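You operate a simulated robot arm through the tools that you are given. There is no shell and no other tool. Be economical: measure what you need, move in short steps, check, and stop when the job is done.

The job below is to be done with a simulated robot arm. You get a single attempt, and the scene is never put back.

JOB
Pull out the fridge tray and wipe off the dried juice.
Fine: use the cleaning pad and put it back; tray and fridge door end shut. Set down upright: cleaning pad. Where these are worked on the way, their far stop is far enough and under half their travel is too little: fridge door, fridge tray. What is to be rubbed or washed off counts as gone when no trace of it is left.

Only the result counts: the job must be done as asked and must still hold three seconds after the hand-in. Knocking over, shifting, dropping, spilling or breaking anything else fails it.

ROBOT AND FRAMES
A 6-joint arm with a two-finger gripper on a trunk, on a base that drives. Base frame: it is fixed to the floor where the robot stands at the start and does not move with it; the origin is under the middle of the robot, x ahead of it, y to its left, z up. Units: mm, rad, N and s.
Its first joint turns from -2.897 to 2.897 rad. Places, roughly: fridge door [1000, -200, 800]; fridge tray [1200, -200, 600]. Payload 2.54 kg.
The tool frame sits at the grasp point between the pads (the TCP): z along the fingers, y along the line on which they close. The tips reach 30 mm beyond it. Largest opening 116 mm; the body of the gripper starts 95 mm behind the TCP.
Orientation is told as [roll, pitch, yaw] about the base's x, y, z axes, in that order, counted from this pose: with the fingers straight down and closing along the base's y, the tool's x points along the base's -x, its y along +y and its z along -z.

CONTROLS
- The arm moves only by the tool step_arm. Its argument "targets" is text: rows parted by semicolons, each of 7 numbers parted by spaces: the shift along the tool's x, y, z in units of 30 mm (1.0 is 30 mm), then the turn, a rotation vector about the tool's x, y, z in units of 8 degrees (1.0 is 8 degrees), then the gripper command, from -1 (shut) to 1 (fully open), values between in proportion. In form: x y z rx ry rz gripper; .... A call has 1 to 20 rows; each row shifts and turns the commanded pose from where the row before left it, along the tool's axes as they then stand. A call with a number of a shift or a turn outside -1 to 1 is refused whole. A row lasts 0.2 s, in which the tool goes at most 50 mm and 0.15 rad; a call with a longer step from one row to the next is refused whole, and so is a gripper value outside its range. A pose out of reach is approached as far as the arm can. The call stops where the force on the tool passes 90 N (or 10 N more than at its start, if that is more) or the arm is blocked; 0.2 s more then pass. Each finger travels about 72 mm/s and halts on what it meets, pressing with about 38 N; the grip force reading is that of the motor and also rises with nothing between the fingers. The clock runs only during rows and for 0.2 s after the last one: add rows that do not move to give the fingers time. It gives the time, the measured TCP pose, the force on the tool (base axes), the opening and the grip force at its end, in the units of the frame above (readings bear some noise), with the torque about the TCP (base axes, N m) and any sound that the robot's microphone picked up.
- Cameras (640 x 400 px; columns grow to the right, rows downward): "scene" is now at [-36.4, 113.4, 1419.1]; the picture's right is [-0.41, -0.91, 0.00], its down [-0.44, 0.20, -0.88] and it looks along [0.80, -0.36, -0.48] (base axes); focal length 294 px, centre (320, 200). "wrist" rides on the gripper at [69, -15, -122] in the tool frame; the picture's right is [0.21, 0.98, 0.00], its down [-0.83, 0.18, -0.53] and it looks along [-0.52, 0.11, 0.85] (tool axes); focal length 251 px, centre (320, 200).
- grab_frame(camera): a new picture of that camera. No time passes.
- steer(legs): drives the robot by 1 to 6 legs, each [ahead, left, turn to the left] in mm, mm and rad, along the robot's own axes; the way and the turn of a leg run together, so that a leg with both is an arc; at most 1500 mm and 3.142 rad a leg. The arm and the cameras ride along, it lands a little off, and it stops where it bumps. It gives what a move gives.
- aim_head(pan, tilt): turns the head with the scene camera to pan (to the left, within 2.094 rad either way) and tilt (down, from -0.506 to 1.204), counted from straight ahead of the robot. It gives what a move gives.
- point_at(camera, pixels): for up to 12 pixels [column, row] of the newest picture of that camera ("zoom" is the newest enlarged one), the place [x, y, z] in the base frame of the surface seen there, good to about 3 mm. No time passes.
- zoom(camera, box): a new picture of the part [left, top, right, bottom] of that camera's present view, enlarged. No time passes.
- hand_in(): hands the job in; it is judged then, once.

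Go step by step. Measure first, check grasps and placings, and put right what went wrong. The budget is 80 turns and 68 pictures, counting those below and the enlarged ones. Unless the task says otherwise, let go and move clear before handing in, and close with one line.

The tools are called after "Request:" as a command line: name --argument value ..., lists and objects as JSON in quotes. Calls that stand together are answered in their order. step_arm: Moves the arm, as the interface text tells. Its arguments: {"type":"object","properties":{"targets":{"type":"string"}},"required":["targets"]} The other tools are called the same way: steer (legs) drives the base; aim_head (pan, tilt) turns the head that bears the scene camera; grab_frame (camera) takes a picture; point_at (camera, pixels) gives the place of the surface under pixels of a picture; zoom (camera, box) takes an enlarged picture of a part of a camera's view; hand_in () hands the job in.

At the start:

```text
clock: 0.0
eef_pos: [660.7, -147.1, 961.4]
ee_rot: [0.0, 0.0, -0.001]
contact_force: [-0.6, -0.1, 0.2]
ft_torque: [0.0, 0.02, -0.02]
grip_width: 116.1
gripper_force: 0.1
robot x, y, heading: [-0.6, 0.5, -0.002]
head pan, tilt: [-0.419, 0.504]
```

scene: 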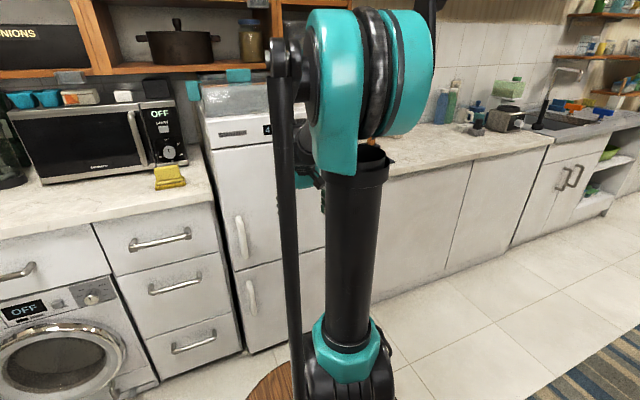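
wrist: 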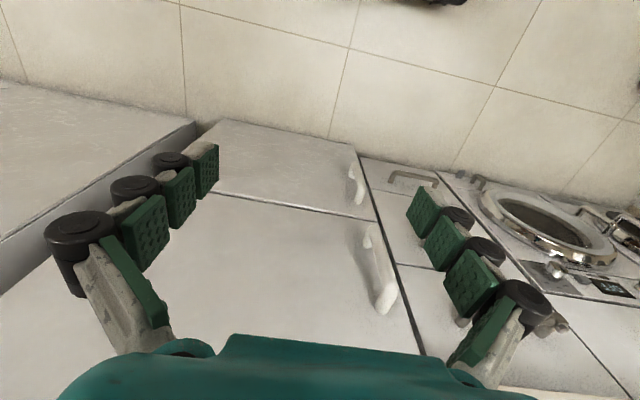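

The picture shows a two-door fridge with handles at (242,237) and (251,297), and a yellow item at (168,177) that may be the cleaning pad. I'll measure these first.

Request:
point_at --camera "scene" --pixels '[[242, 237], [238, 218], [246, 256], [251, 297], [168, 177], [160, 170], [182, 184], [215, 165], [228, 268], [180, 220], [205, 120], [240, 353]]'

Request:
zoom --camera "scene" --box '[130, 60, 290, 160]'

Request:
zoom --camera "scene" --box '[130, 150, 290, 250]'

```text
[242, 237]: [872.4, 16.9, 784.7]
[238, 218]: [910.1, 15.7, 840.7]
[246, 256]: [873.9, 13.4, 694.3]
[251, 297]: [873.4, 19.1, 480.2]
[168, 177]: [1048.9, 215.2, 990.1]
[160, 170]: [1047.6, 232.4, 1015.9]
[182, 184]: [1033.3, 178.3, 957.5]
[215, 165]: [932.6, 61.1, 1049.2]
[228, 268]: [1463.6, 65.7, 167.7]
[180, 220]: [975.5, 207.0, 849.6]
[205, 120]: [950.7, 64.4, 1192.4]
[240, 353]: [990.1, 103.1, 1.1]
```

```text
4.00 times, centred on (210, 110) of scene
```

zoom: 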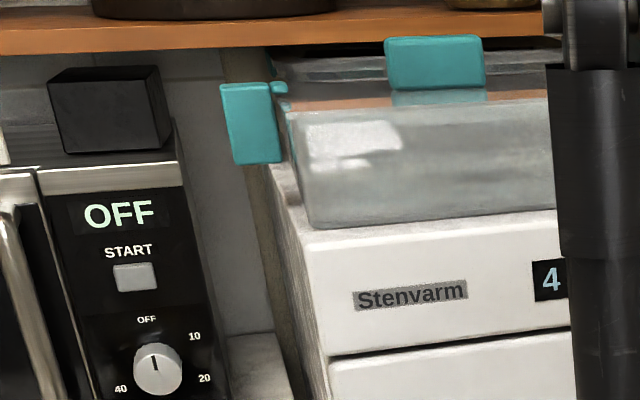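

```text
4.00 times, centred on (210, 200) of scene
```

zoom: 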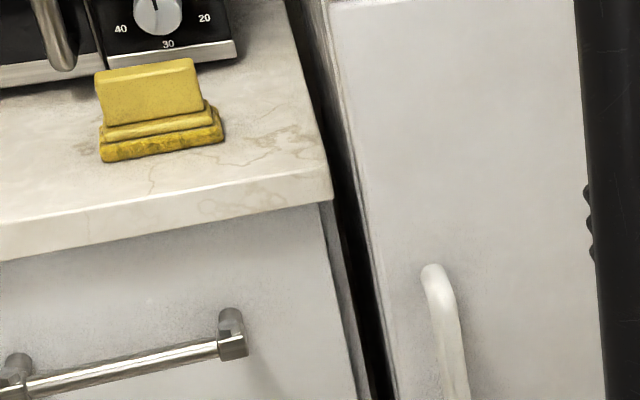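

The yellow pad stands at about (1048, 215), with its top near z 1016. Next I measure the fridge door's edges through the wrist camera.

Request:
point_at --camera "wrist" --pixels '[[300, 208], [370, 222], [230, 190], [205, 125], [358, 155], [375, 265], [385, 300], [372, 230], [300, 280], [420, 350], [200, 230], [352, 175]]'

Request:
zoom --camera "wrist" --box '[180, 100, 500, 300]'

```text
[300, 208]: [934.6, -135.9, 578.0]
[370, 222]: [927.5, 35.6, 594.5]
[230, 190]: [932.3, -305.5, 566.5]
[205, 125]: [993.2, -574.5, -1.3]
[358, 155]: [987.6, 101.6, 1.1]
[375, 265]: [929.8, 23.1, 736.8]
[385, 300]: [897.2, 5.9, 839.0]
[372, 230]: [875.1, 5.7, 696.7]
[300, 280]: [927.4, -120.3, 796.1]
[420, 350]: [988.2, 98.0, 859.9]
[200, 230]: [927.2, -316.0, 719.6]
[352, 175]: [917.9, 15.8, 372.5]
```

```text
2.00 times, centred on (340, 200) of wrist
```

zoom: 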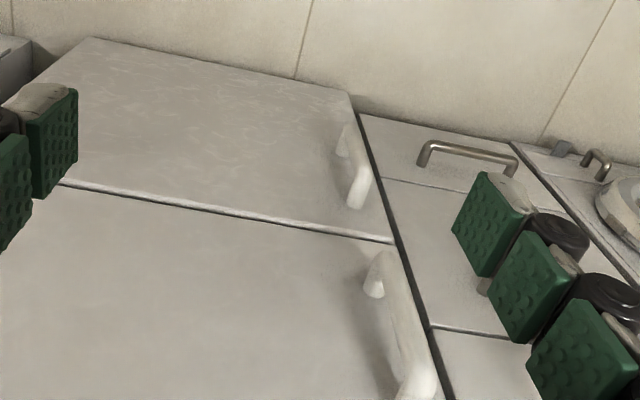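

The door face is at x≈928, and its bottom edge is at z≈585. The handle bar is near (873, 10) from z 695 to 840, so the hinge should be on the right. I'll turn the tool to point forward while moving left to the handle's y.

Request:
step_arm --targets "0 0.45 0 0 -1 0 1;0 0.45 0 0 -1 0 1;0 0.45 0 0 -1 0 1;0 0.45 0 0 -1 0 1;0 0.45 0 0 -1 0 1;0 0.45 0 0 -1 0 1;0 0.45 0 0 -1 0 1;0 0.45 0 0 -1 0 1;0 0.45 0 0 -1 0 1;0 0.45 0 0 -1 0 1;0 0.45 0 0 -1 0 1;0 0.28 0 0 -0.25 0 1;0 0 0 0 0 0 1"

```text
clock: 2.8
eef_pos: [663.0, 1.4, 992.4]
ee_rot: [-0.039, -1.538, 0.033]
contact_force: [-0.3, 0.0, -0.7]
ft_torque: [0.02, 0.0, 0.03]
grip_width: 115.9
gripper_force: 0.1
out of reach, approached as far as the arm can: row 11, 12
robot x, y, heading: [0.2, 1.4, -0.002]
head pan, tilt: [-0.419, 0.504]
```

The tool now points forward, near a reach limit. I'll lower it to handle height and move it closer.

Request:
step_arm --targets "1 0 0 0 0 0 1;1 0 0 0 0 0 1;1 0 0 0 0 0 1;1 0 0 0 0 0 1;1 0 0 0 0 0 1;1 0 0 0 0 0 1;0.53 0 0 0 0 0 1;0 0 1 0 0 0 1;0 0 1 0 0 0 1;0 0 1 0 0 0 1;0 0 1 0 0 0 1;0 0 0 0 0 0 1"

Request:
grab_frame --camera "wrist"

Request:
grab_frame --camera "scene"

```text
clock: 5.4
eef_pos: [785.8, -0.5, 1001.8]
ee_rot: [-2.285, -1.571, 2.286]
contact_force: [-0.6, -0.3, 0.6]
ft_torque: [0.0, 0.02, -0.02]
grip_width: 116.0
gripper_force: 0.1
out of reach, approached as far as the arm can: row 1, 2, 3, 4, 5, 6, 7
robot x, y, heading: [-0.5, 0.8, -0.006]
head pan, tilt: [-0.419, 0.504]
```

```text
62 pictures are left
```

wrist: 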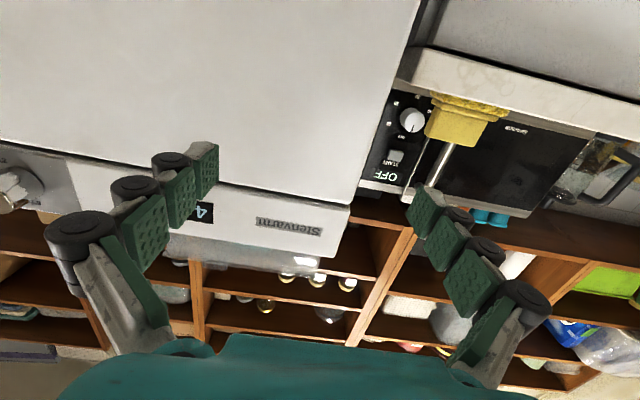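

```text
61 pictures are left
```

scene: 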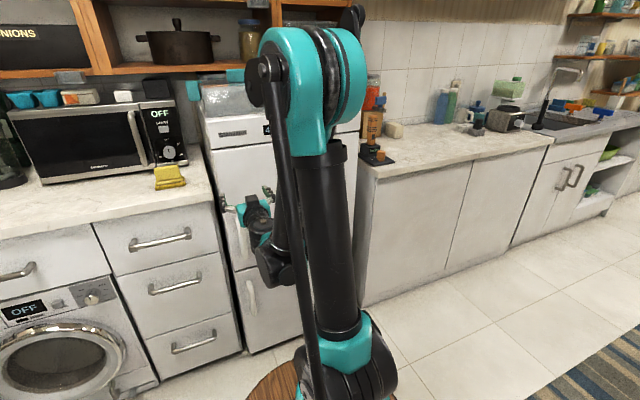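

The arm couldn't descend with the tool forward that close in. I'll back the base up by 200 mm and extend the arm before lowering again.

Request:
steer --legs '[[-200, 0, 0]]'

Request:
step_arm --targets "0 0 1 0 0 0 1;0 0 1 0 0 0 1;0 0 1 0 0 0 1;0 0 1 0 0 0 1;0 0 1 0 0 0 1;0 0 1 0 0 0 1;1 0 0 0 0 0 1;1 0 0 0 0 0 1;1 0 0 0 0 0 1;1 0 0 0 0 0 1;1 0 0 0 0 0 1;1 0 0 0 0 0 1;1 0 0 0 0 0 1;0.8 0 0 0 0 0 1"

```text
clock: 7.0
eef_pos: [590.3, 0.5, 1000.8]
ee_rot: [-2.287, -1.572, 2.29]
contact_force: [-0.5, -0.3, -0.7]
ft_torque: [-0.02, 0.0, 0.01]
grip_width: 115.9
gripper_force: 0.0
robot x, y, heading: [-196.2, 1.9, -0.002]
head pan, tilt: [-0.419, 0.504]
```

```text
clock: 10.0
eef_pos: [818.0, 4.8, 804.8]
ee_rot: [-1.448, -1.57, 1.451]
contact_force: [0.0, -0.2, 0.0]
ft_torque: [0.01, 0.01, -0.01]
grip_width: 116.0
gripper_force: 0.0
out of reach, approached as far as the arm can: row 11, 12, 13, 14
robot x, y, heading: [-192.5, 0.2, 0.003]
head pan, tilt: [-0.419, 0.504]
```

Now at x 818, z 805. I'll step forward to the bar while lowering a little, then look.

Request:
step_arm --targets "0 0.1 0.9 0 0 0 1;0.5 0.1 0.9 0 0 0 1;0.5 0 0 0 0 0 1;0 0 0 0 0 0 1"

Request:
grab_frame --camera "wrist"

```text
clock: 11.0
eef_pos: [871.4, 11.5, 773.9]
ee_rot: [-2.1, -1.571, 2.101]
contact_force: [-1.0, -0.4, 0.6]
ft_torque: [-0.01, -0.01, -0.01]
grip_width: 115.9
gripper_force: 0.0
robot x, y, heading: [-190.8, -2.7, 0.001]
head pan, tilt: [-0.419, 0.504]
```

```text
60 pictures are left
```

wrist: 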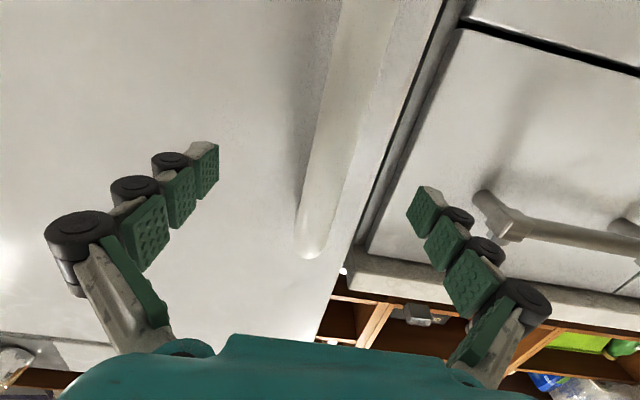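

The bar (300–380, 0–250) lies between the fingers, so I close on it.

Request:
step_arm --targets "0 0 0 0 0 0 -1;0 0 0 0 0 0 -1;0 0 0 0 0 0 -1;0 0 0 0 0 0 -1;0 0 0 0 0 0 -1;0 0 0 0 0 0 -1"

Request:
grab_frame --camera "wrist"

```text
clock: 12.4
eef_pos: [871.8, 14.8, 774.6]
ee_rot: [-1.857, -1.569, 1.859]
contact_force: [-1.7, 25.4, -1.5]
ft_torque: [0.11, 0.01, 0.38]
grip_width: 22.6
gripper_force: 44.6
robot x, y, heading: [-195.4, -0.4, -0.0]
head pan, tilt: [-0.419, 0.504]
```

```text
59 pictures are left
```

wrist: 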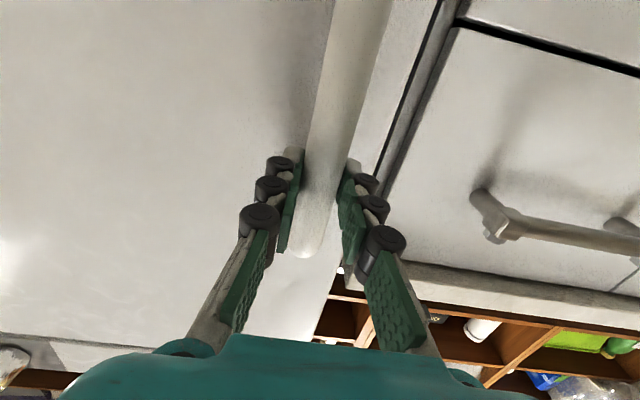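

The grip holds at 22.6 mm on the bar. Before I drive the base to pull the door open, I check the floor around the robot.

Request:
aim_head --pan -0.6 --tilt 1.0

Request:
grab_frame --camera "scene"

Request:
aim_head --pan -2.0 --tilt 0.7

Request:
grab_frame --camera "scene"

```text
clock: 13.3
eef_pos: [871.3, 15.0, 775.6]
ee_rot: [-1.79, -1.569, 1.796]
contact_force: [-2.5, 37.0, -0.9]
ft_torque: [0.07, 0.01, 0.4]
grip_width: 22.6
gripper_force: 45.0
robot x, y, heading: [-196.1, -0.8, 0.001]
head pan, tilt: [-0.6, 1.0]
```

```text
58 pictures are left
```

scene: 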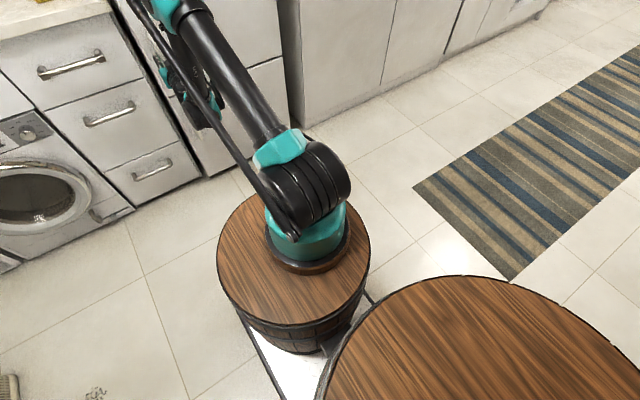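

```text
clock: 14.8
eef_pos: [871.8, 14.0, 773.4]
ee_rot: [-1.784, -1.569, 1.789]
contact_force: [-2.4, 36.3, -1.0]
ft_torque: [0.1, -0.01, 0.5]
grip_width: 22.7
gripper_force: 45.3
robot x, y, heading: [-196.4, 0.0, 0.004]
head pan, tilt: [-2.0, 0.7]
```

```text
57 pictures are left
```

scene: 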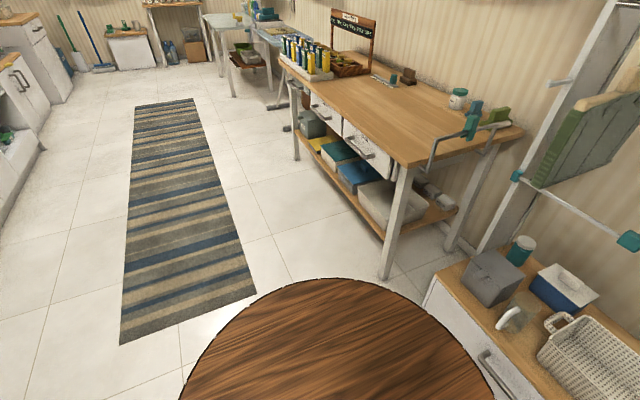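

The robot's large body (brown disc) has furniture behind it. I measure the clearances.

Request:
point_at --camera "scene" --pixels '[[430, 300], [440, 275], [385, 275], [470, 350], [300, 155], [335, 340], [200, 370], [490, 390]]'

```text
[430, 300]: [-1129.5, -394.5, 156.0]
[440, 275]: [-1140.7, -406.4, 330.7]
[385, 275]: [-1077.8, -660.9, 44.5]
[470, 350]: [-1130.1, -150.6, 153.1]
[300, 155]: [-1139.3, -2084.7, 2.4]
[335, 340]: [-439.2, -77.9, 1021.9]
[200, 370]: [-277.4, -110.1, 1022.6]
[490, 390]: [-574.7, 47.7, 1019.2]
```

There's about 400 mm of clearance behind. I pull the door with a first short base leg along the arc.

Request:
steer --legs '[[-69, -17, 0]]'

Request:
aim_head --pan -0.2 --tilt 0.6

Request:
grab_frame --camera "scene"

```text
clock: 15.8
eef_pos: [801.5, 2.6, 775.5]
ee_rot: [-1.749, -1.569, 1.763]
contact_force: [-11.2, 52.2, -5.1]
ft_torque: [0.07, 0.1, 0.83]
grip_width: 22.7
gripper_force: 45.0
robot x, y, heading: [-263.8, -19.0, 0.001]
head pan, tilt: [-2.0, 0.7]
```

```text
clock: 17.6
eef_pos: [801.9, 2.4, 774.1]
ee_rot: [-1.93, -1.568, 1.948]
contact_force: [-3.3, 15.4, -0.4]
ft_torque: [0.03, 0.02, 0.21]
grip_width: 22.7
gripper_force: 44.8
robot x, y, heading: [-265.7, -20.7, -0.001]
head pan, tilt: [-0.201, 0.6]
```

```text
56 pictures are left
```

scene: 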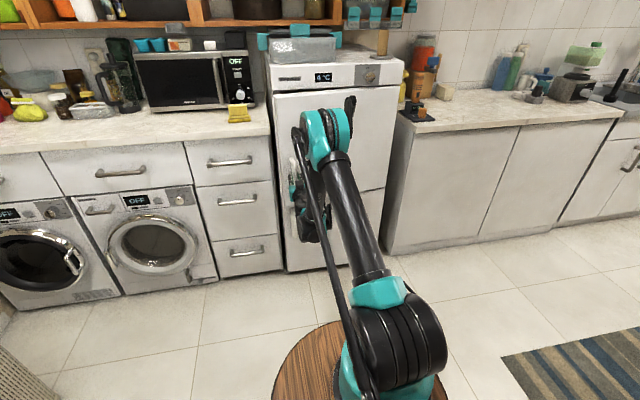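

The door moved: the TCP is at (802, 2) with low force. I continue along the arc.

Request:
steer --legs '[[-66, -24, 0], [-61, -36, 0]]'

Request:
point_at --camera "scene" --pixels '[[400, 92], [398, 110], [275, 98], [280, 93], [270, 120], [238, 120], [232, 107], [392, 180]]'

```text
clock: 19.3
eef_pos: [672.5, -49.9, 774.9]
ee_rot: [-2.027, -1.568, 2.057]
contact_force: [-37.2, 65.4, 0.7]
ft_torque: [0.13, 0.05, 1.08]
grip_width: 22.7
gripper_force: 45.4
robot x, y, heading: [-391.5, -78.4, -0.002]
head pan, tilt: [-0.201, 0.6]
```

```text
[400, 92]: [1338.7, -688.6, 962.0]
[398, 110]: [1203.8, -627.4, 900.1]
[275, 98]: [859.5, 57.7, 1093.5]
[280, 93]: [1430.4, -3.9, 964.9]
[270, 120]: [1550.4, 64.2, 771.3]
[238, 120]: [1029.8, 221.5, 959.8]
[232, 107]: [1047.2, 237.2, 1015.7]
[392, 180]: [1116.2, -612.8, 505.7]
```

The side force shows the true arc is slightly wider than I assumed. I continue with adjusted legs.

Request:
steer --legs '[[-60, -30, 0], [-53, -45, 0]]'

Request:
grab_frame --camera "scene"

Request:
grab_frame --camera "wrist"

```text
clock: 20.9
eef_pos: [559.6, -128.2, 773.6]
ee_rot: [0.783, -1.571, -0.759]
contact_force: [33.9, -34.4, 0.6]
ft_torque: [-0.05, -0.11, -0.47]
grip_width: 23.0
gripper_force: 44.8
robot x, y, heading: [-505.2, -155.8, 0.004]
head pan, tilt: [-0.201, 0.6]
```

```text
55 pictures are left
```

scene: 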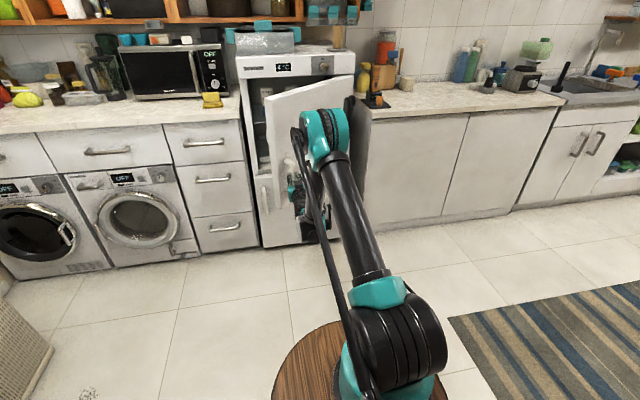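

```text
54 pictures are left
```

wrist: 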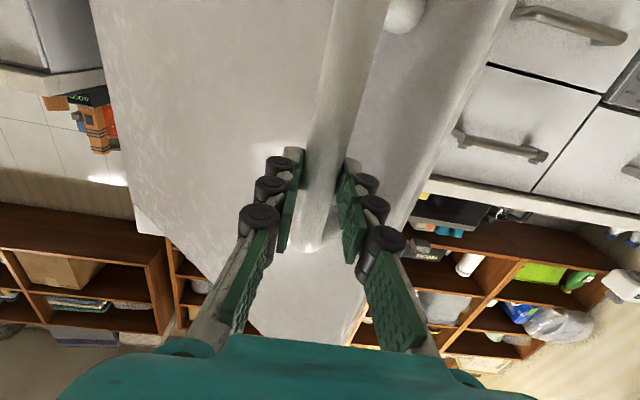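

The door is about 40° open. I'll release the handle, back off, turn the tool down, and later push the door from its inner side.

Request:
step_arm --targets "0 0 0 0 0 0 1;0 0 0 0 0 0 1;0 0 0 0 0 0 1;0 0 0 0 0 0 1"

Request:
steer --legs '[[-120, 0, 0]]'

Request:
step_arm --targets "-0.8 0 -0.8 0 0 0 1;-0.8 0 -0.8 0 0 0 1;-0.8 0 -0.8 0 0 0 1;-0.8 0 -0.8 0 0 0 1;-0.8 0 -0.8 0 0 0 1;0 0 0 0 1 0 1;0 0 0 0 1 0 1;0 0 0 0 1 0 1;0 0 0 0 1 0 1;0 0 0 0 1 0 1;0 0 0 0 1 0 1;0 0 0 0 1 0 1;0 0 0 0 1 0 1;0 0 0 0 1 0 1;0 0 0 0 1 0 1;0 0 0 0 1 0 1;0 0 0 0 0.25 0 1"

Request:
grab_frame --camera "scene"

```text
clock: 21.9
eef_pos: [560.2, -127.0, 774.1]
ee_rot: [-2.129, -1.572, 2.155]
contact_force: [-1.0, 0.6, -0.8]
ft_torque: [0.0, -0.02, 0.02]
grip_width: 116.1
gripper_force: 0.0
robot x, y, heading: [-505.7, -150.1, 0.002]
head pan, tilt: [-0.201, 0.6]
```

```text
clock: 23.1
eef_pos: [438.4, -130.1, 776.0]
ee_rot: [-2.166, -1.57, 2.189]
contact_force: [-0.6, 0.3, 0.4]
ft_torque: [-0.01, -0.02, -0.02]
grip_width: 115.8
gripper_force: 0.0
robot x, y, heading: [-627.7, -153.1, -0.001]
head pan, tilt: [-0.201, 0.6]
```

```text
clock: 26.7
eef_pos: [318.8, -136.8, 896.9]
ee_rot: [0.001, -0.084, 0.008]
contact_force: [0.0, -0.3, 0.5]
ft_torque: [0.02, -0.01, 0.0]
grip_width: 116.0
gripper_force: 0.1
out of reach, approached as far as the arm can: row 6
robot x, y, heading: [-625.6, -150.0, -0.003]
head pan, tilt: [-0.201, 0.6]
```

```text
53 pictures are left
```

scene: 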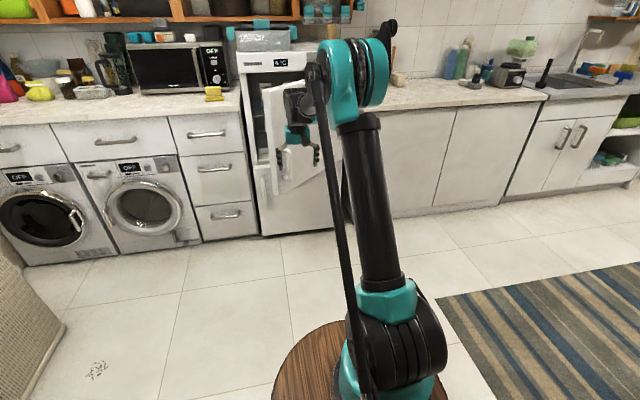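

The tool is down again. I retract the arm to mid reach, close the fingers, and measure the door's free edge.

Request:
point_at --camera "scene" --pixels '[[266, 92], [270, 150], [276, 190], [285, 150], [280, 100], [258, 150], [262, 120]]'

Request:
step_arm --targets "1 0 0.3 0 0.6 0 -1;1 0 0.3 0 0 0 -1;1 0 0.3 0 0 0 -1;1 0 0.3 0 0 0 -1;1 0 0.3 0 0 0 -1;1 0 0.3 0 0 0 -1;1 0 0.3 0 0 0 -1;1 0 0.3 0 0 0 -1;1 0 0 0 0 0 -1;0.5 0 0 0 0 0 -1"

```text
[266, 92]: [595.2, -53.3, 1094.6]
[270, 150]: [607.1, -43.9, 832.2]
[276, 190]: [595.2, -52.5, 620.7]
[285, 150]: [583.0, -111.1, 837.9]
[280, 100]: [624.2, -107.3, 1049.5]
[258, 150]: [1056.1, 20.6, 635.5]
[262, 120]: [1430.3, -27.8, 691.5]
```

```text
clock: 28.9
eef_pos: [35.1, -138.6, 820.9]
ee_rot: [-0.001, -0.001, 0.007]
contact_force: [0.5, -0.4, -0.2]
ft_torque: [0.01, 0.04, 0.02]
grip_width: 0.0
gripper_force: 28.3
robot x, y, heading: [-627.0, -153.2, 0.001]
head pan, tilt: [-0.201, 0.6]
```

The door's free edge is at (600, -48). I check the hamper on the left before driving left and forward.

Request:
point_at --camera "scene" --pixels '[[60, 330], [20, 290], [97, 370], [30, 350]]'

Request:
steer --legs '[[0, 240, 0], [400, 0, 0]]'

Request:
grab_frame --camera "scene"

```text
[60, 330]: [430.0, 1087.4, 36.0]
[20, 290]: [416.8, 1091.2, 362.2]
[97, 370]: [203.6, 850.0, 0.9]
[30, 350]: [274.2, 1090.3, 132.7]
```

```text
clock: 32.8
eef_pos: [435.3, 103.2, 821.4]
ee_rot: [0.0, -0.002, 0.005]
contact_force: [0.0, 0.2, 0.5]
ft_torque: [0.03, -0.01, 0.02]
grip_width: 0.0
gripper_force: 29.3
robot x, y, heading: [-227.3, 89.0, -0.004]
head pan, tilt: [-0.201, 0.6]
```

```text
52 pictures are left
```

scene: 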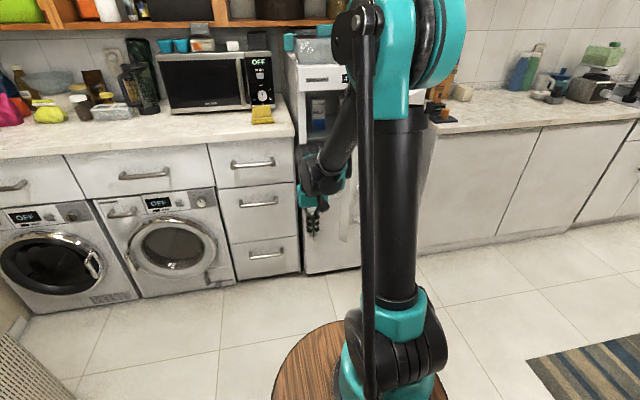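

The path is clear. I go forward past the free edge, then sweep the arm to the right against the door's inner face.

Request:
steer --legs '[[275, 0, 0]]'

Request:
step_arm --targets "0 -1 0 0 0 0 -1;0 -1 0 0 0 0 -1;0 -1 0 0 0 0 -1;0 -1 0 0 0 0 -1;0 -1 0 0 0 0 -1;0 -1 0 0 0 0 -1;0 -1 0 0 0 0 -1;0 -1 0 0 0 0 -1;0 -1 0 0 0 0 -1;0 -1 0 0 0 0 -1"

Request:
grab_frame --camera "scene"

```text
clock: 34.7
eef_pos: [706.2, 104.8, 820.3]
ee_rot: [0.0, -0.002, 0.005]
contact_force: [0.4, -0.2, -0.1]
ft_torque: [-0.01, 0.01, -0.02]
grip_width: 0.0
gripper_force: 28.4
robot x, y, heading: [44.3, 90.5, -0.002]
head pan, tilt: [-0.201, 0.6]
```

```text
clock: 35.7
eef_pos: [702.3, 4.6, 820.6]
ee_rot: [0.014, 0.006, 0.022]
contact_force: [-13.3, 28.9, 9.0]
ft_torque: [-3.42, -1.61, 0.23]
grip_width: 0.0
gripper_force: 28.2
robot x, y, heading: [43.8, 91.1, 0.006]
head pan, tilt: [-0.201, 0.6]
stopped in row 4: the force on the tool passed its limit at 135 N (the readings are from after the stop); the commanded pose is now the measured one
```

```text
51 pictures are left
```

scene: 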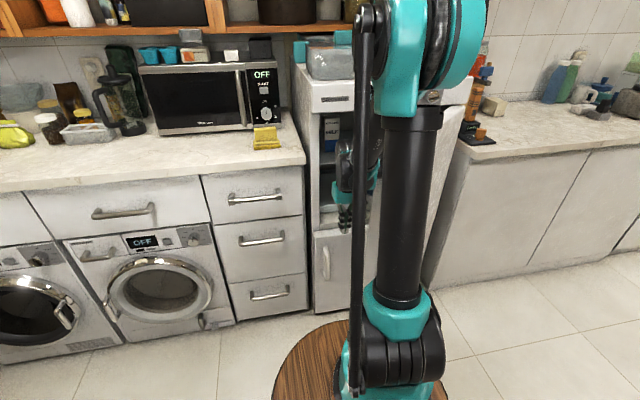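

Contact came early, probably on the door's inner liner, and the force spiked because I swept fast. I continue pushing slowly.

Request:
step_arm --targets "0 -0.3 0 0 0 0 -1;0 -0.3 0 0 0 0 -1;0 -0.3 0 0 0 0 -1;0 -0.3 0 0 0 0 -1;0 -0.3 0 0 0 0 -1;0 -0.3 0 0 0 0 -1;0 -0.3 0 0 0 0 -1;0 -0.3 0 0 0 0 -1"

Request:
grab_frame --camera "wrist"

```text
clock: 36.1
eef_pos: [699.5, 4.0, 819.0]
ee_rot: [0.023, 0.008, 0.029]
contact_force: [-10.7, 24.8, 6.6]
ft_torque: [-2.9, -1.36, 0.2]
grip_width: 0.0
gripper_force: 28.6
robot x, y, heading: [42.2, 92.7, 0.005]
head pan, tilt: [-0.201, 0.6]
stopped in row 1: the force on the tool passed its limit at 105 N (the readings are from after the stop); the commanded pose is now the measured one
```

```text
50 pictures are left
```

wrist: 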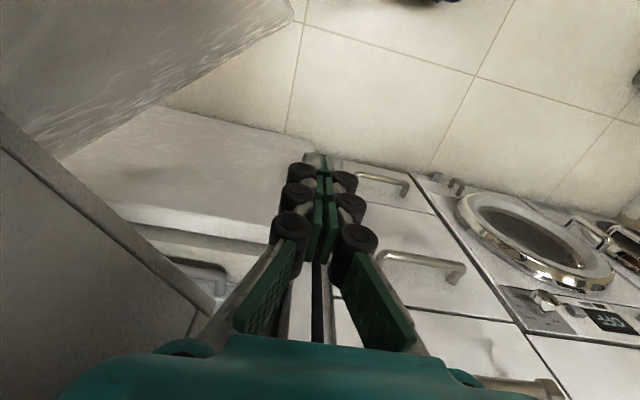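

Something is touching the gripper body at around z 940. I measure what those surfaces on the left are.

Request:
point_at --camera "wrist" --pixels '[[60, 230], [10, 150], [140, 255], [200, 300], [100, 300], [30, 370], [150, 60], [60, 140], [180, 370], [150, 225], [180, 260], [280, 20]]'

Request:
aim_head --pan -0.1 --tilt 0.5

Request:
zoom --camera "scene" --box '[220, 40, 460, 190]'

```text
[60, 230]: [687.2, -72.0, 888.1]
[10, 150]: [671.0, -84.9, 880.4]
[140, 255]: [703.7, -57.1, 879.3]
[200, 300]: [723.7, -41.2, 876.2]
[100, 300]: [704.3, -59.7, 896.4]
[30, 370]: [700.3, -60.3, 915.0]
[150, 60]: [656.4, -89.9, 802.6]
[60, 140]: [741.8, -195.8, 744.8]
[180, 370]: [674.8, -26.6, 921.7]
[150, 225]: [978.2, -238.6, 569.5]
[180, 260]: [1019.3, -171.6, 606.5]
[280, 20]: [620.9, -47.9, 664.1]
```

```text
clock: 36.8
eef_pos: [699.1, 4.8, 819.0]
ee_rot: [0.022, 0.01, 0.031]
contact_force: [-20.8, 43.4, -3.1]
ft_torque: [-4.49, -2.09, 0.32]
grip_width: 0.1
gripper_force: 28.7
robot x, y, heading: [38.9, 90.0, 0.006]
head pan, tilt: [-0.099, 0.499]
```

```text
2.67 times, centred on (340, 115) of scene
```

zoom: 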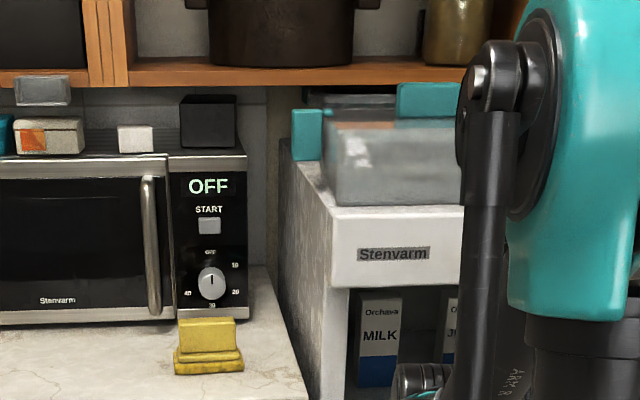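

I'm pushing on the end wall of a door bin (edge from (671,-85) to (724,-41)), which heads towards the hinge. I'll back off slightly and push along the door's normal instead, on the liner between the bin and the free edge.

Request:
step_arm --targets "0 0.5 0 0 0 0 -1;0.3 -0.22 0 0 0 0 -1;0.3 -0.22 0 0 0 0 -1;0.3 -0.22 0 0 0 0 -1;0.3 -0.22 0 0 0 0 -1;0.3 -0.22 0 0 0 0 -1;0.3 -0.24 0 0 0 0 -1;0.3 -0.24 0 0 0 0 -1;0.3 -0.25 0 0 0 0 -1;0.3 -0.25 0 0 0 0 -1;0.3 -0.26 0 0 0 0 -1;0.3 -0.26 0 0 0 0 -1"

Request:
grab_frame --camera "wrist"

```text
clock: 39.4
eef_pos: [603.1, -63.5, 818.6]
ee_rot: [0.023, 0.007, 0.027]
contact_force: [-0.4, 0.0, 0.5]
ft_torque: [0.03, 0.01, 0.01]
grip_width: 0.3
gripper_force: 28.7
robot x, y, heading: [46.5, 93.1, 0.004]
head pan, tilt: [-0.099, 0.499]
```

```text
48 pictures are left
```

wrist: 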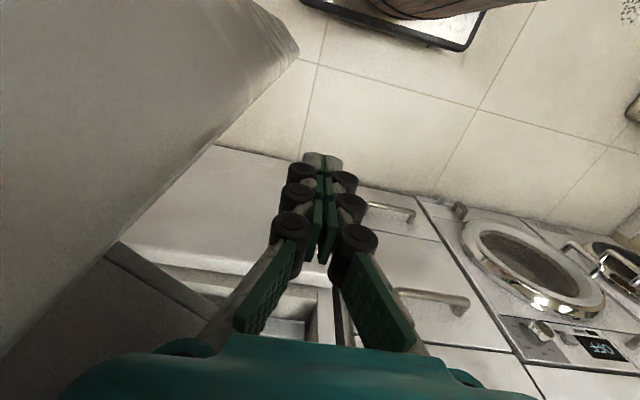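

There's no force now and the liner is just ahead. I continue sweeping along the arc.

Request:
step_arm --targets "0.35 -0.4 0 0 0 0 -1;0.35 -0.4 0 0 0 0 -1;0.35 -0.4 0 0 0 0 -1;0.35 -0.45 0 0 0 0 -1;0.3 -0.45 0 0 0 0 -1;0.3 -0.45 0 0 0 0 -1;0.3 -0.5 0 0 0 0 -1;0.3 -0.5 0 0 0 0 -1;0.3 -0.5 0 0 0 0 -1;0.25 -0.5 0 0 0 0 -1;0.25 -0.5 0 0 0 0 -1;0.25 -0.5 0 0 0 0 -1;0.25 -0.5 0 0 0 0 -1"

Request:
grab_frame --camera "wrist"

Request:
aim_head --pan -0.5 --tilt 0.6

Request:
grab_frame --camera "scene"

```text
clock: 40.4
eef_pos: [558.8, -102.6, 816.7]
ee_rot: [0.027, 0.012, 0.036]
contact_force: [-18.1, 19.3, -2.1]
ft_torque: [-2.12, -1.85, 0.64]
grip_width: 0.1
gripper_force: 28.6
robot x, y, heading: [42.6, 92.5, 0.005]
head pan, tilt: [-0.099, 0.499]
stopped in row 4: the force on the tool passed its limit at 99 N (the readings are from after the stop); the commanded pose is now the measured one
```

```text
47 pictures are left
```

wrist: 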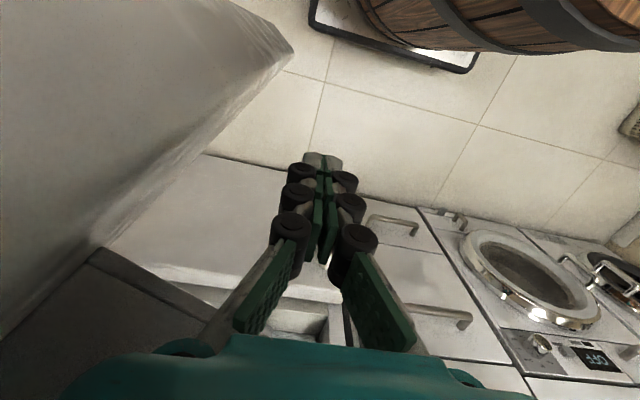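

```text
clock: 41.2
eef_pos: [560.5, -102.8, 816.7]
ee_rot: [0.025, 0.013, 0.033]
contact_force: [-36.3, 39.5, -18.8]
ft_torque: [-3.92, -2.83, 1.3]
grip_width: 0.1
gripper_force: 28.2
robot x, y, heading: [42.4, 91.7, 0.002]
head pan, tilt: [-0.499, 0.6]
```

```text
46 pictures are left
```

scene: 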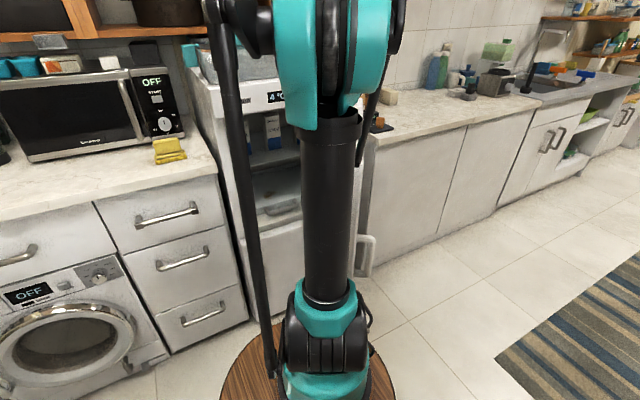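

I touched the bin's end wall again. I measure the liner and bin to plan the path along the door's normal.

Request:
point_at --camera "wrist" --pixels '[[290, 45], [270, 25], [235, 100], [150, 150], [60, 200], [100, 240], [95, 265], [190, 320], [150, 285], [30, 330], [90, 100], [210, 125]]'

```text
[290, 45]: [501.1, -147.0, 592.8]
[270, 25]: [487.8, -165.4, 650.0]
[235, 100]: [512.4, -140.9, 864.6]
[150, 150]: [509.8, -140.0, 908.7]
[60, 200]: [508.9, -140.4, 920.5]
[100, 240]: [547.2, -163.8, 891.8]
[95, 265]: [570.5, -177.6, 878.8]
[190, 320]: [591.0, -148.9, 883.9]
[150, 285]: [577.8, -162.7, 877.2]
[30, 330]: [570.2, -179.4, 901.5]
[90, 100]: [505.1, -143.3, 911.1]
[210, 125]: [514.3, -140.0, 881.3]
```

The contact strip between the bin's end and the free edge is only about 45 mm wide. I shift 25 mm away from the bin, then follow the arc.

Request:
step_arm --targets "0.35 0.3 0 0 0 0 -1;0.35 0.3 0 0 0 0 -1;0.36 -0.46 0 0 0 0 -1;0.35 -0.47 0 0 0 0 -1;0.34 -0.48 0 0 0 0 -1;0.33 -0.49 0 0 0 0 -1;0.31 -0.5 0 0 0 0 -1;0.29 -0.51 0 0 0 0 -1;0.27 -0.52 0 0 0 0 -1;0.26 -0.53 0 0 0 0 -1;0.24 -0.53 0 0 0 0 -1;0.22 -0.54 0 0 0 0 -1"

Request:
grab_frame --camera "wrist"

```text
clock: 43.8
eef_pos: [457.2, -240.5, 814.8]
ee_rot: [0.026, 0.012, 0.033]
contact_force: [-0.6, 0.0, 0.8]
ft_torque: [0.0, 0.01, -0.02]
grip_width: 0.0
gripper_force: 28.8
robot x, y, heading: [44.7, 92.3, -0.0]
head pan, tilt: [-0.499, 0.6]
```

```text
45 pictures are left
```

wrist: 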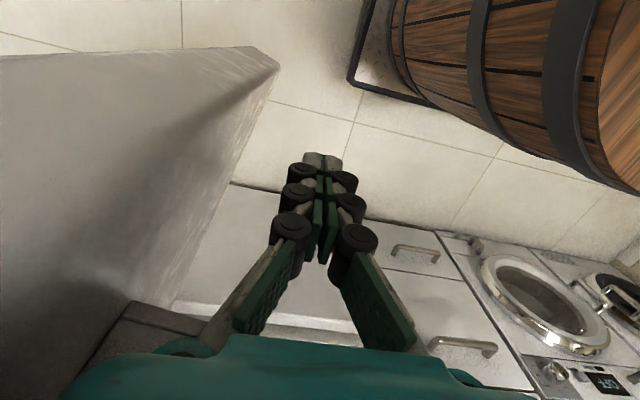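

The door keeps swinging ahead of the tool with no force. I continue.

Request:
step_arm --targets "0.2 -0.55 0 0 0 0 -1;0.18 -0.55 0 0 0 0 -1;0.16 -0.55 0 0 0 0 -1;0.14 -0.55 0 0 0 0 -1;0.12 -0.55 0 0 0 0 -1;0.1 -0.55 0 0 0 0 -1;0.08 -0.55 0 0 0 0 -1;0.06 -0.55 0 0 0 0 -1;0.0 -0.55 0 0 0 0 -1;0.0 -0.55 0 0 0 0 -1"

Request:
grab_frame --camera "scene"

Request:
grab_frame --camera "wrist"

```text
clock: 44.7
eef_pos: [433.2, -291.9, 813.6]
ee_rot: [0.03, 0.019, 0.031]
contact_force: [-32.8, 12.7, 4.1]
ft_torque: [-1.45, -3.67, 0.09]
grip_width: 0.0
gripper_force: 28.4
robot x, y, heading: [44.2, 94.9, 0.004]
head pan, tilt: [-0.499, 0.6]
stopped in row 4: the force on the tool passed its limit at 98 N (the readings are from after the stop); the commanded pose is now the measured one
```

```text
44 pictures are left
```

scene: 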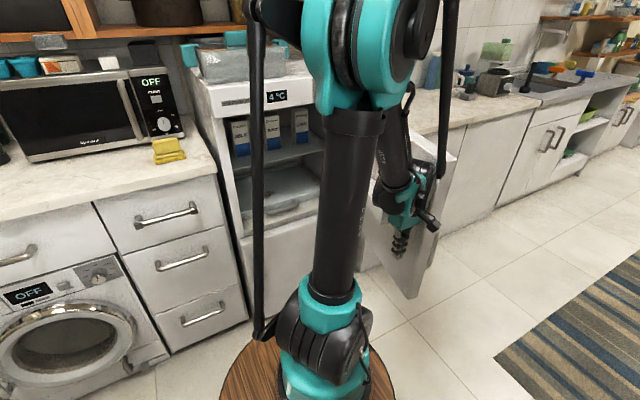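

```text
43 pictures are left
```

wrist: 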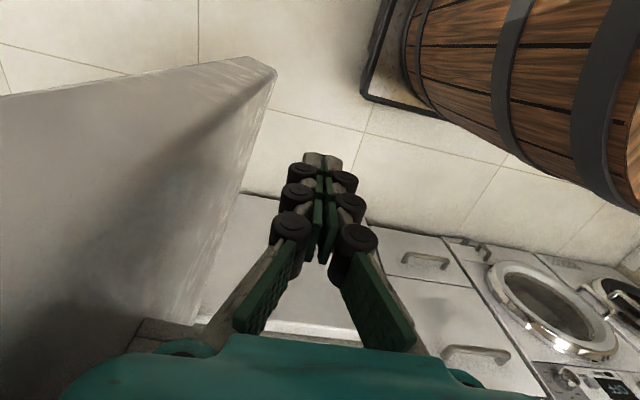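

The door is about 70° open. I'll push the remaining part on the bin's front face, from x≈600.

Request:
step_arm --targets "0.3 0.3 0 0 0 0 -1;0 1 0 0 0 0 -1;0 1 0 0 0 0 -1;0 1 0 0 0 0 -1;0 1 0 0 0 0 -1;0 1 0 0 0 0 -1;-1 0 0 0 0 0 -1;-1 0 0 0 0 0 -1;-1 0 0 0 0 0 -1;-1 0 0 0 0 0 -1;-1 0 0 0 0 0 -1;-1 0 0 0 0 0 -1"

Request:
step_arm --targets "0 -0.4 0 0 0 0 -1;0 -0.4 0 0 0 0 -1;0 -0.4 0 0 0 0 -1;0 -0.4 0 0 0 0 -1;0 -0.4 0 0 0 0 -1;0 -0.4 0 0 0 0 -1;0 -0.4 0 0 0 0 -1;0 -0.4 0 0 0 0 -1;0 -0.4 0 0 0 0 -1;0 -0.4 0 0 0 0 -1;0 -0.4 0 0 0 0 -1;0 -0.4 0 0 0 0 -1;0 -0.4 0 0 0 0 -1"

Request:
grab_frame --camera "scene"

```text
clock: 47.3
eef_pos: [603.8, -129.6, 815.8]
ee_rot: [0.028, 0.016, 0.03]
contact_force: [-1.0, -0.3, 1.2]
ft_torque: [-0.01, -0.03, -0.02]
grip_width: 0.0
gripper_force: 28.6
robot x, y, heading: [39.4, 92.4, 0.001]
head pan, tilt: [-0.499, 0.6]
```

```text
clock: 50.1
eef_pos: [606.6, -284.6, 809.9]
ee_rot: [0.028, 0.018, 0.029]
contact_force: [-0.1, 0.3, -0.3]
ft_torque: [-0.01, 0.0, 0.01]
grip_width: 0.0
gripper_force: 28.4
robot x, y, heading: [40.8, 93.8, 0.006]
head pan, tilt: [-0.499, 0.6]
```

```text
42 pictures are left
```

scene: 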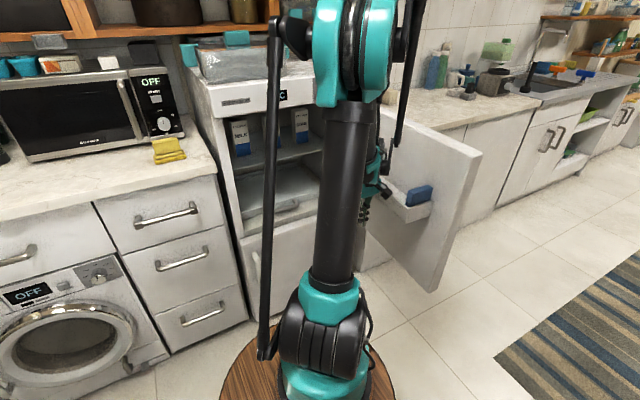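

The door is nearly perpendicular, with a blue item in its bin. I give it a little more push.

Request:
step_arm --targets "0 -0.35 0 0 0 0 -1;0 -0.35 0 0 0 0 -1;0 -0.35 0 0 0 0 -1;0 -0.35 0 0 0 0 -1;0 -0.35 0 0 0 0 -1;0 -0.35 0 0 0 0 -1"

Request:
step_arm --targets "0 1 0 0 0 0 -1;0 1 0 0 0 0 -1;0.5 1 0 0 0 0 -1;1 1 0 0 0 0 -1;1 1 0 0 0 0 -1;0 1 -1 0 0 0 1;0 1 -1 0 0 0 1;0 1 -1 0 0 0 1;0 1 -1 0 0 0 1;0 1 -1 0 0 0 1;0 1 -1 0 0 0 1;0 1 -1 0 0 0 1"

Request:
aim_head --pan -0.4 --tilt 0.6

Request:
grab_frame --camera "scene"

```text
clock: 51.5
eef_pos: [609.0, -349.0, 808.4]
ee_rot: [0.028, 0.017, 0.029]
contact_force: [-0.1, -0.1, 0.9]
ft_torque: [0.01, 0.0, -0.02]
grip_width: 0.2
gripper_force: 28.9
robot x, y, heading: [45.0, 90.1, 0.008]
head pan, tilt: [-0.499, 0.6]
```

```text
clock: 54.1
eef_pos: [525.6, 3.2, 1030.6]
ee_rot: [0.028, 0.017, 0.029]
contact_force: [0.3, -0.5, -0.6]
ft_torque: [0.0, 0.02, -0.05]
grip_width: 115.8
gripper_force: 0.2
robot x, y, heading: [49.1, 93.0, -0.001]
head pan, tilt: [-0.499, 0.6]
```

```text
clock: 54.8
eef_pos: [525.6, 4.4, 1030.6]
ee_rot: [0.027, 0.018, 0.029]
contact_force: [0.4, 0.4, -0.1]
ft_torque: [0.02, 0.02, 0.01]
grip_width: 116.0
gripper_force: 0.0
robot x, y, heading: [42.9, 90.8, 0.003]
head pan, tilt: [-0.4, 0.6]
```

```text
41 pictures are left
```

scene: 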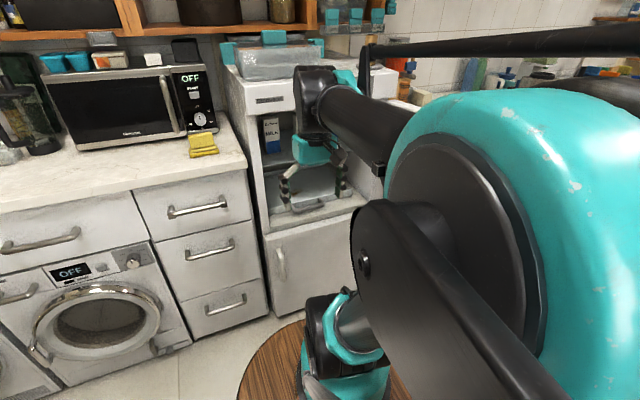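

The door is open and the tray shows around (310,200). I look closer with both cameras.

Request:
zoom --camera "scene" --box '[240, 110, 400, 230]'

Request:
grab_frame --camera "wrist"

```text
3.33 times, centred on (320, 170) of scene
```

zoom: 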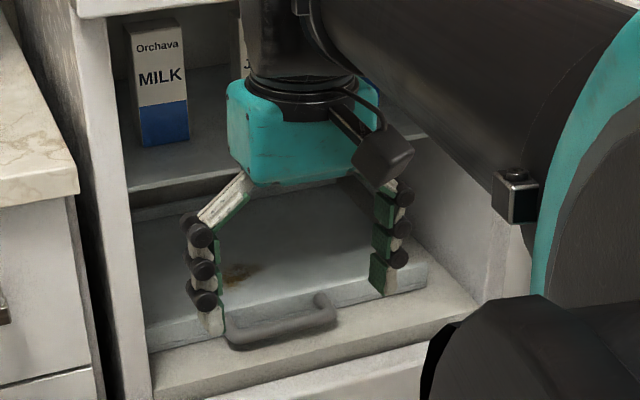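

```text
39 pictures are left
```

wrist: 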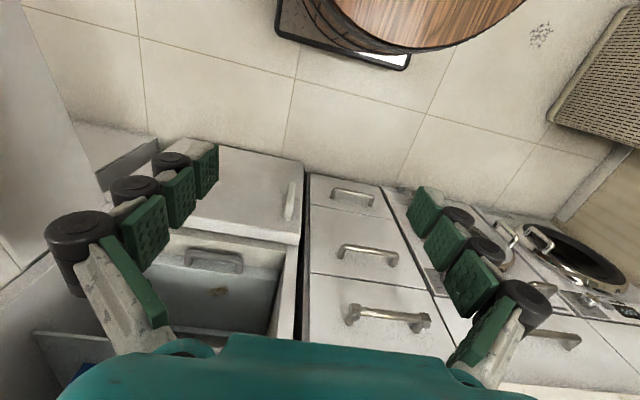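

The tray's handle is at wrist (213,260) and the brown stain at (222,291). I measure them.

Request:
zoom --camera "wrist" --box '[140, 210, 320, 340]'

Request:
point_at --camera "wrist" --pixels '[[190, 255], [213, 251], [240, 256], [213, 262], [222, 291], [250, 310], [265, 330], [285, 270], [180, 280], [180, 320], [230, 275], [250, 240]]'

```text
3.08 times, centred on (230, 275) of wrist
```

zoom: 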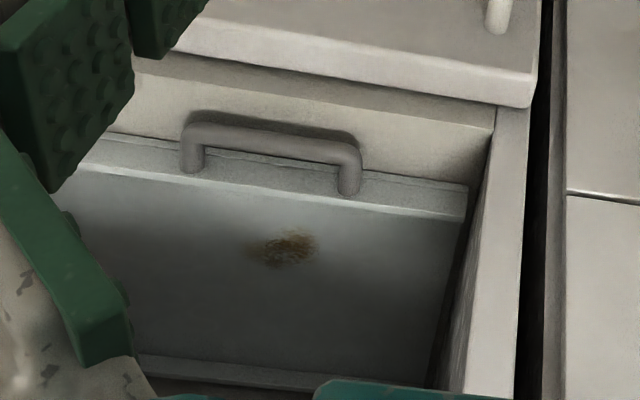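

```text
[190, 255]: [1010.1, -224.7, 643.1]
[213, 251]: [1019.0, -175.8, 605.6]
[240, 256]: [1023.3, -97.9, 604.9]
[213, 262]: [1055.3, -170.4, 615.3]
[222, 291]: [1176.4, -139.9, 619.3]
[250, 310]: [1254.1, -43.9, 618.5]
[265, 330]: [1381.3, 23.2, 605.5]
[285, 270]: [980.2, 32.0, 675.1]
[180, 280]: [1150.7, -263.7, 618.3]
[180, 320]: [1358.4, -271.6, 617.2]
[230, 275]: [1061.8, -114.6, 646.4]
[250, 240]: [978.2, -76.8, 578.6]
```

The tray floor is at z≈619, its front wall at x≈1062, and the handle bar runs along y at about z 643. I'll drive to line up with the handle and turn the tool so the fingers close across the bar, tilted 45° forward.

Request:
point_at --camera "zoom" --pixels '[[200, 132], [270, 138], [345, 150], [190, 165], [348, 190], [260, 250], [318, 245], [290, 232], [290, 265], [430, 210], [300, 190], [460, 188]]'

Request:
steer --legs '[[0, -245, 0]]'

Request:
step_arm --targets "0 0 0 0 0 1 1;0 0 0 0 0 1 1;0 0 0 0 0 1 1;0 0 0 0 0 1 1;0 0 0 0 0 1 1;0 0 0 0 0 1 1;0 0 0 0 0 1 1;0 0 0 0 0 1 1;0 0 0 0 0 1 1;0 0 0 0 0 1 1;0 0 0 0 0 1 1;0 0 0 0 0 0.25 1;0 0 0 -1 0 0 1;0 0 0 -1 0 0 1;0 0 0 -1 0 0 1;0 0 0 -1 0 0 1;0 0 0 -1 0 0 1;0 0 0 -0.6 0 0 1"

```text
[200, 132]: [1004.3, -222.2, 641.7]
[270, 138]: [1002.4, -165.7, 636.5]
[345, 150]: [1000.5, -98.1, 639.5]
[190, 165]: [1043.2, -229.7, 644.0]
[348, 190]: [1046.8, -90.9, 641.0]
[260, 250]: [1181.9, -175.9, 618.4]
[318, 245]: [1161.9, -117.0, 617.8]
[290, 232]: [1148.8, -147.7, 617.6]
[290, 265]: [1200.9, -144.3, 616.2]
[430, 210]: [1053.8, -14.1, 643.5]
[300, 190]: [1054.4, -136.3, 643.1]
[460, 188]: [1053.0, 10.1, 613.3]
```

```text
clock: 56.6
eef_pos: [526.7, -245.6, 1030.2]
ee_rot: [0.028, 0.018, 0.031]
contact_force: [0.3, 1.0, -0.4]
ft_torque: [0.03, 0.01, 0.0]
grip_width: 116.3
gripper_force: 0.0
robot x, y, heading: [43.3, -156.5, 0.001]
head pan, tilt: [-0.4, 0.6]
```

```text
clock: 60.6
eef_pos: [560.3, -221.8, 1036.8]
ee_rot: [0.767, 0.04, -1.382]
contact_force: [-0.6, 0.1, 0.0]
ft_torque: [0.0, 0.01, 0.02]
grip_width: 116.3
gripper_force: 0.1
out of reach, approached as far as the arm can: row 17, 18
robot x, y, heading: [41.7, -157.7, 0.002]
head pan, tilt: [-0.4, 0.6]
stopped in row 18: the arm was blocked; the commanded pose is now the measured one
```

The bar is centred at about (1004, -160), z≈638. I extend along the tilted tool axis, correcting the yaw error on the way.

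Request:
step_arm --targets "0 0 1 0 0 0 1;0 0 1 0 0 0 1;0 0 1 0 0 0 1;0 0 1 0 0 0 1;0 0 0.5 0 -0.48 0.48 1;0 0 0.5 0 -0.48 0.48 1;0.3 0.2 1 0 0 0 1;0.3 0.2 1 0 0 0 1;0.3 0.2 1 0 0 0 1;0.3 0.2 1 0 0 0 1;0.3 0.2 1 0 0 0 1;0 0 1 0 0 0 1;0 0 1 0 0 0 1;0 0 1 0 0 0 1;0 0 0 0 0 0 1"

Request:
grab_frame --camera "wrist"

```text
clock: 63.8
eef_pos: [846.8, -153.7, 775.3]
ee_rot: [0.76, 0.024, -1.59]
contact_force: [-0.1, 0.4, 0.5]
ft_torque: [0.02, -0.01, 0.0]
grip_width: 115.7
gripper_force: 0.1
robot x, y, heading: [42.4, -160.1, 0.004]
head pan, tilt: [-0.4, 0.6]
```

```text
37 pictures are left
```

wrist: 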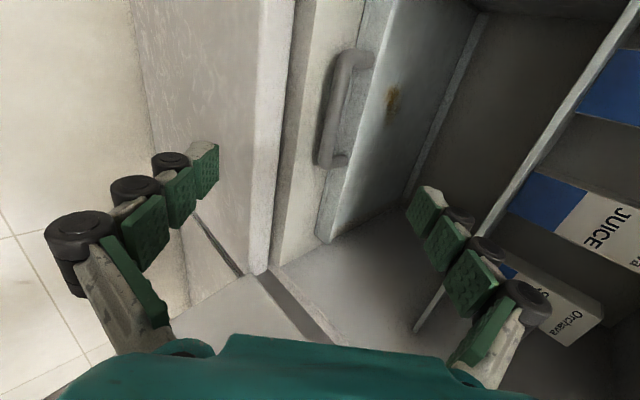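

The handle (345,110) is well in view. At 45° the lower finger would hit the ledge at z 605, so I steepen the tool to about 25° from vertical, narrow the opening, and go to a pre-grasp.

Request:
step_arm --targets "0 0 0 1 0 0 -0.3;0 0 0 1 0 0 -0.3;0 0 0 0.6 0 0 -0.3;0 0.73 1 0 0 0 -0.3;-0.2 0.73 1 0 0 0 -0.3;0 0.73 1 0 0 0 -0.3;0 0.73 1 0 0 0 -0.3;0 0 0 0 0 0 -0.3"

Request:
grab_frame --camera "wrist"

```text
clock: 65.6
eef_pos: [976.1, -160.6, 700.3]
ee_rot: [0.396, 0.025, -1.589]
contact_force: [0.3, 0.5, -0.2]
ft_torque: [0.01, -0.01, 0.04]
grip_width: 40.8
gripper_force: 0.2
robot x, y, heading: [44.6, -153.9, 0.003]
head pan, tilt: [-0.4, 0.6]
```

```text
36 pictures are left
```

wrist: 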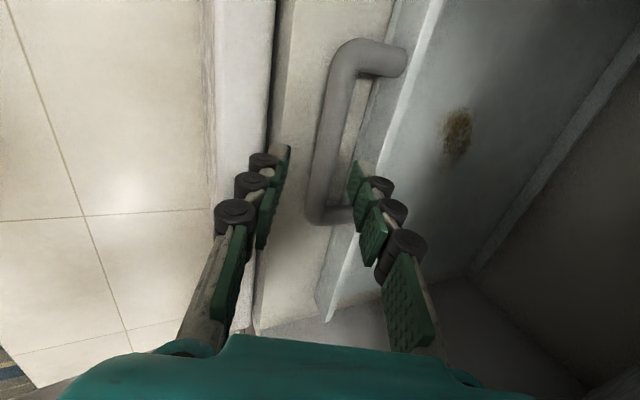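

I measure the bar, ledge and front wall again from here.

Request:
point_at --camera "wrist" --pixels '[[325, 150], [320, 185], [335, 110], [312, 150], [338, 150], [300, 150], [348, 165], [395, 150], [320, 213], [290, 180]]'

```text
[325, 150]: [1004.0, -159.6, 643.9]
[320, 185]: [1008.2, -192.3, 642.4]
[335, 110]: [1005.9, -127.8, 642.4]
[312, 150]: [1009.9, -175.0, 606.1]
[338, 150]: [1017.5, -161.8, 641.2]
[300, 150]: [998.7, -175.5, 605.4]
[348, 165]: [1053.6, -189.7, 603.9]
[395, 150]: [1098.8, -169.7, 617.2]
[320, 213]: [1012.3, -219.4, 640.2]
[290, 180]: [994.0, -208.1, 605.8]
```

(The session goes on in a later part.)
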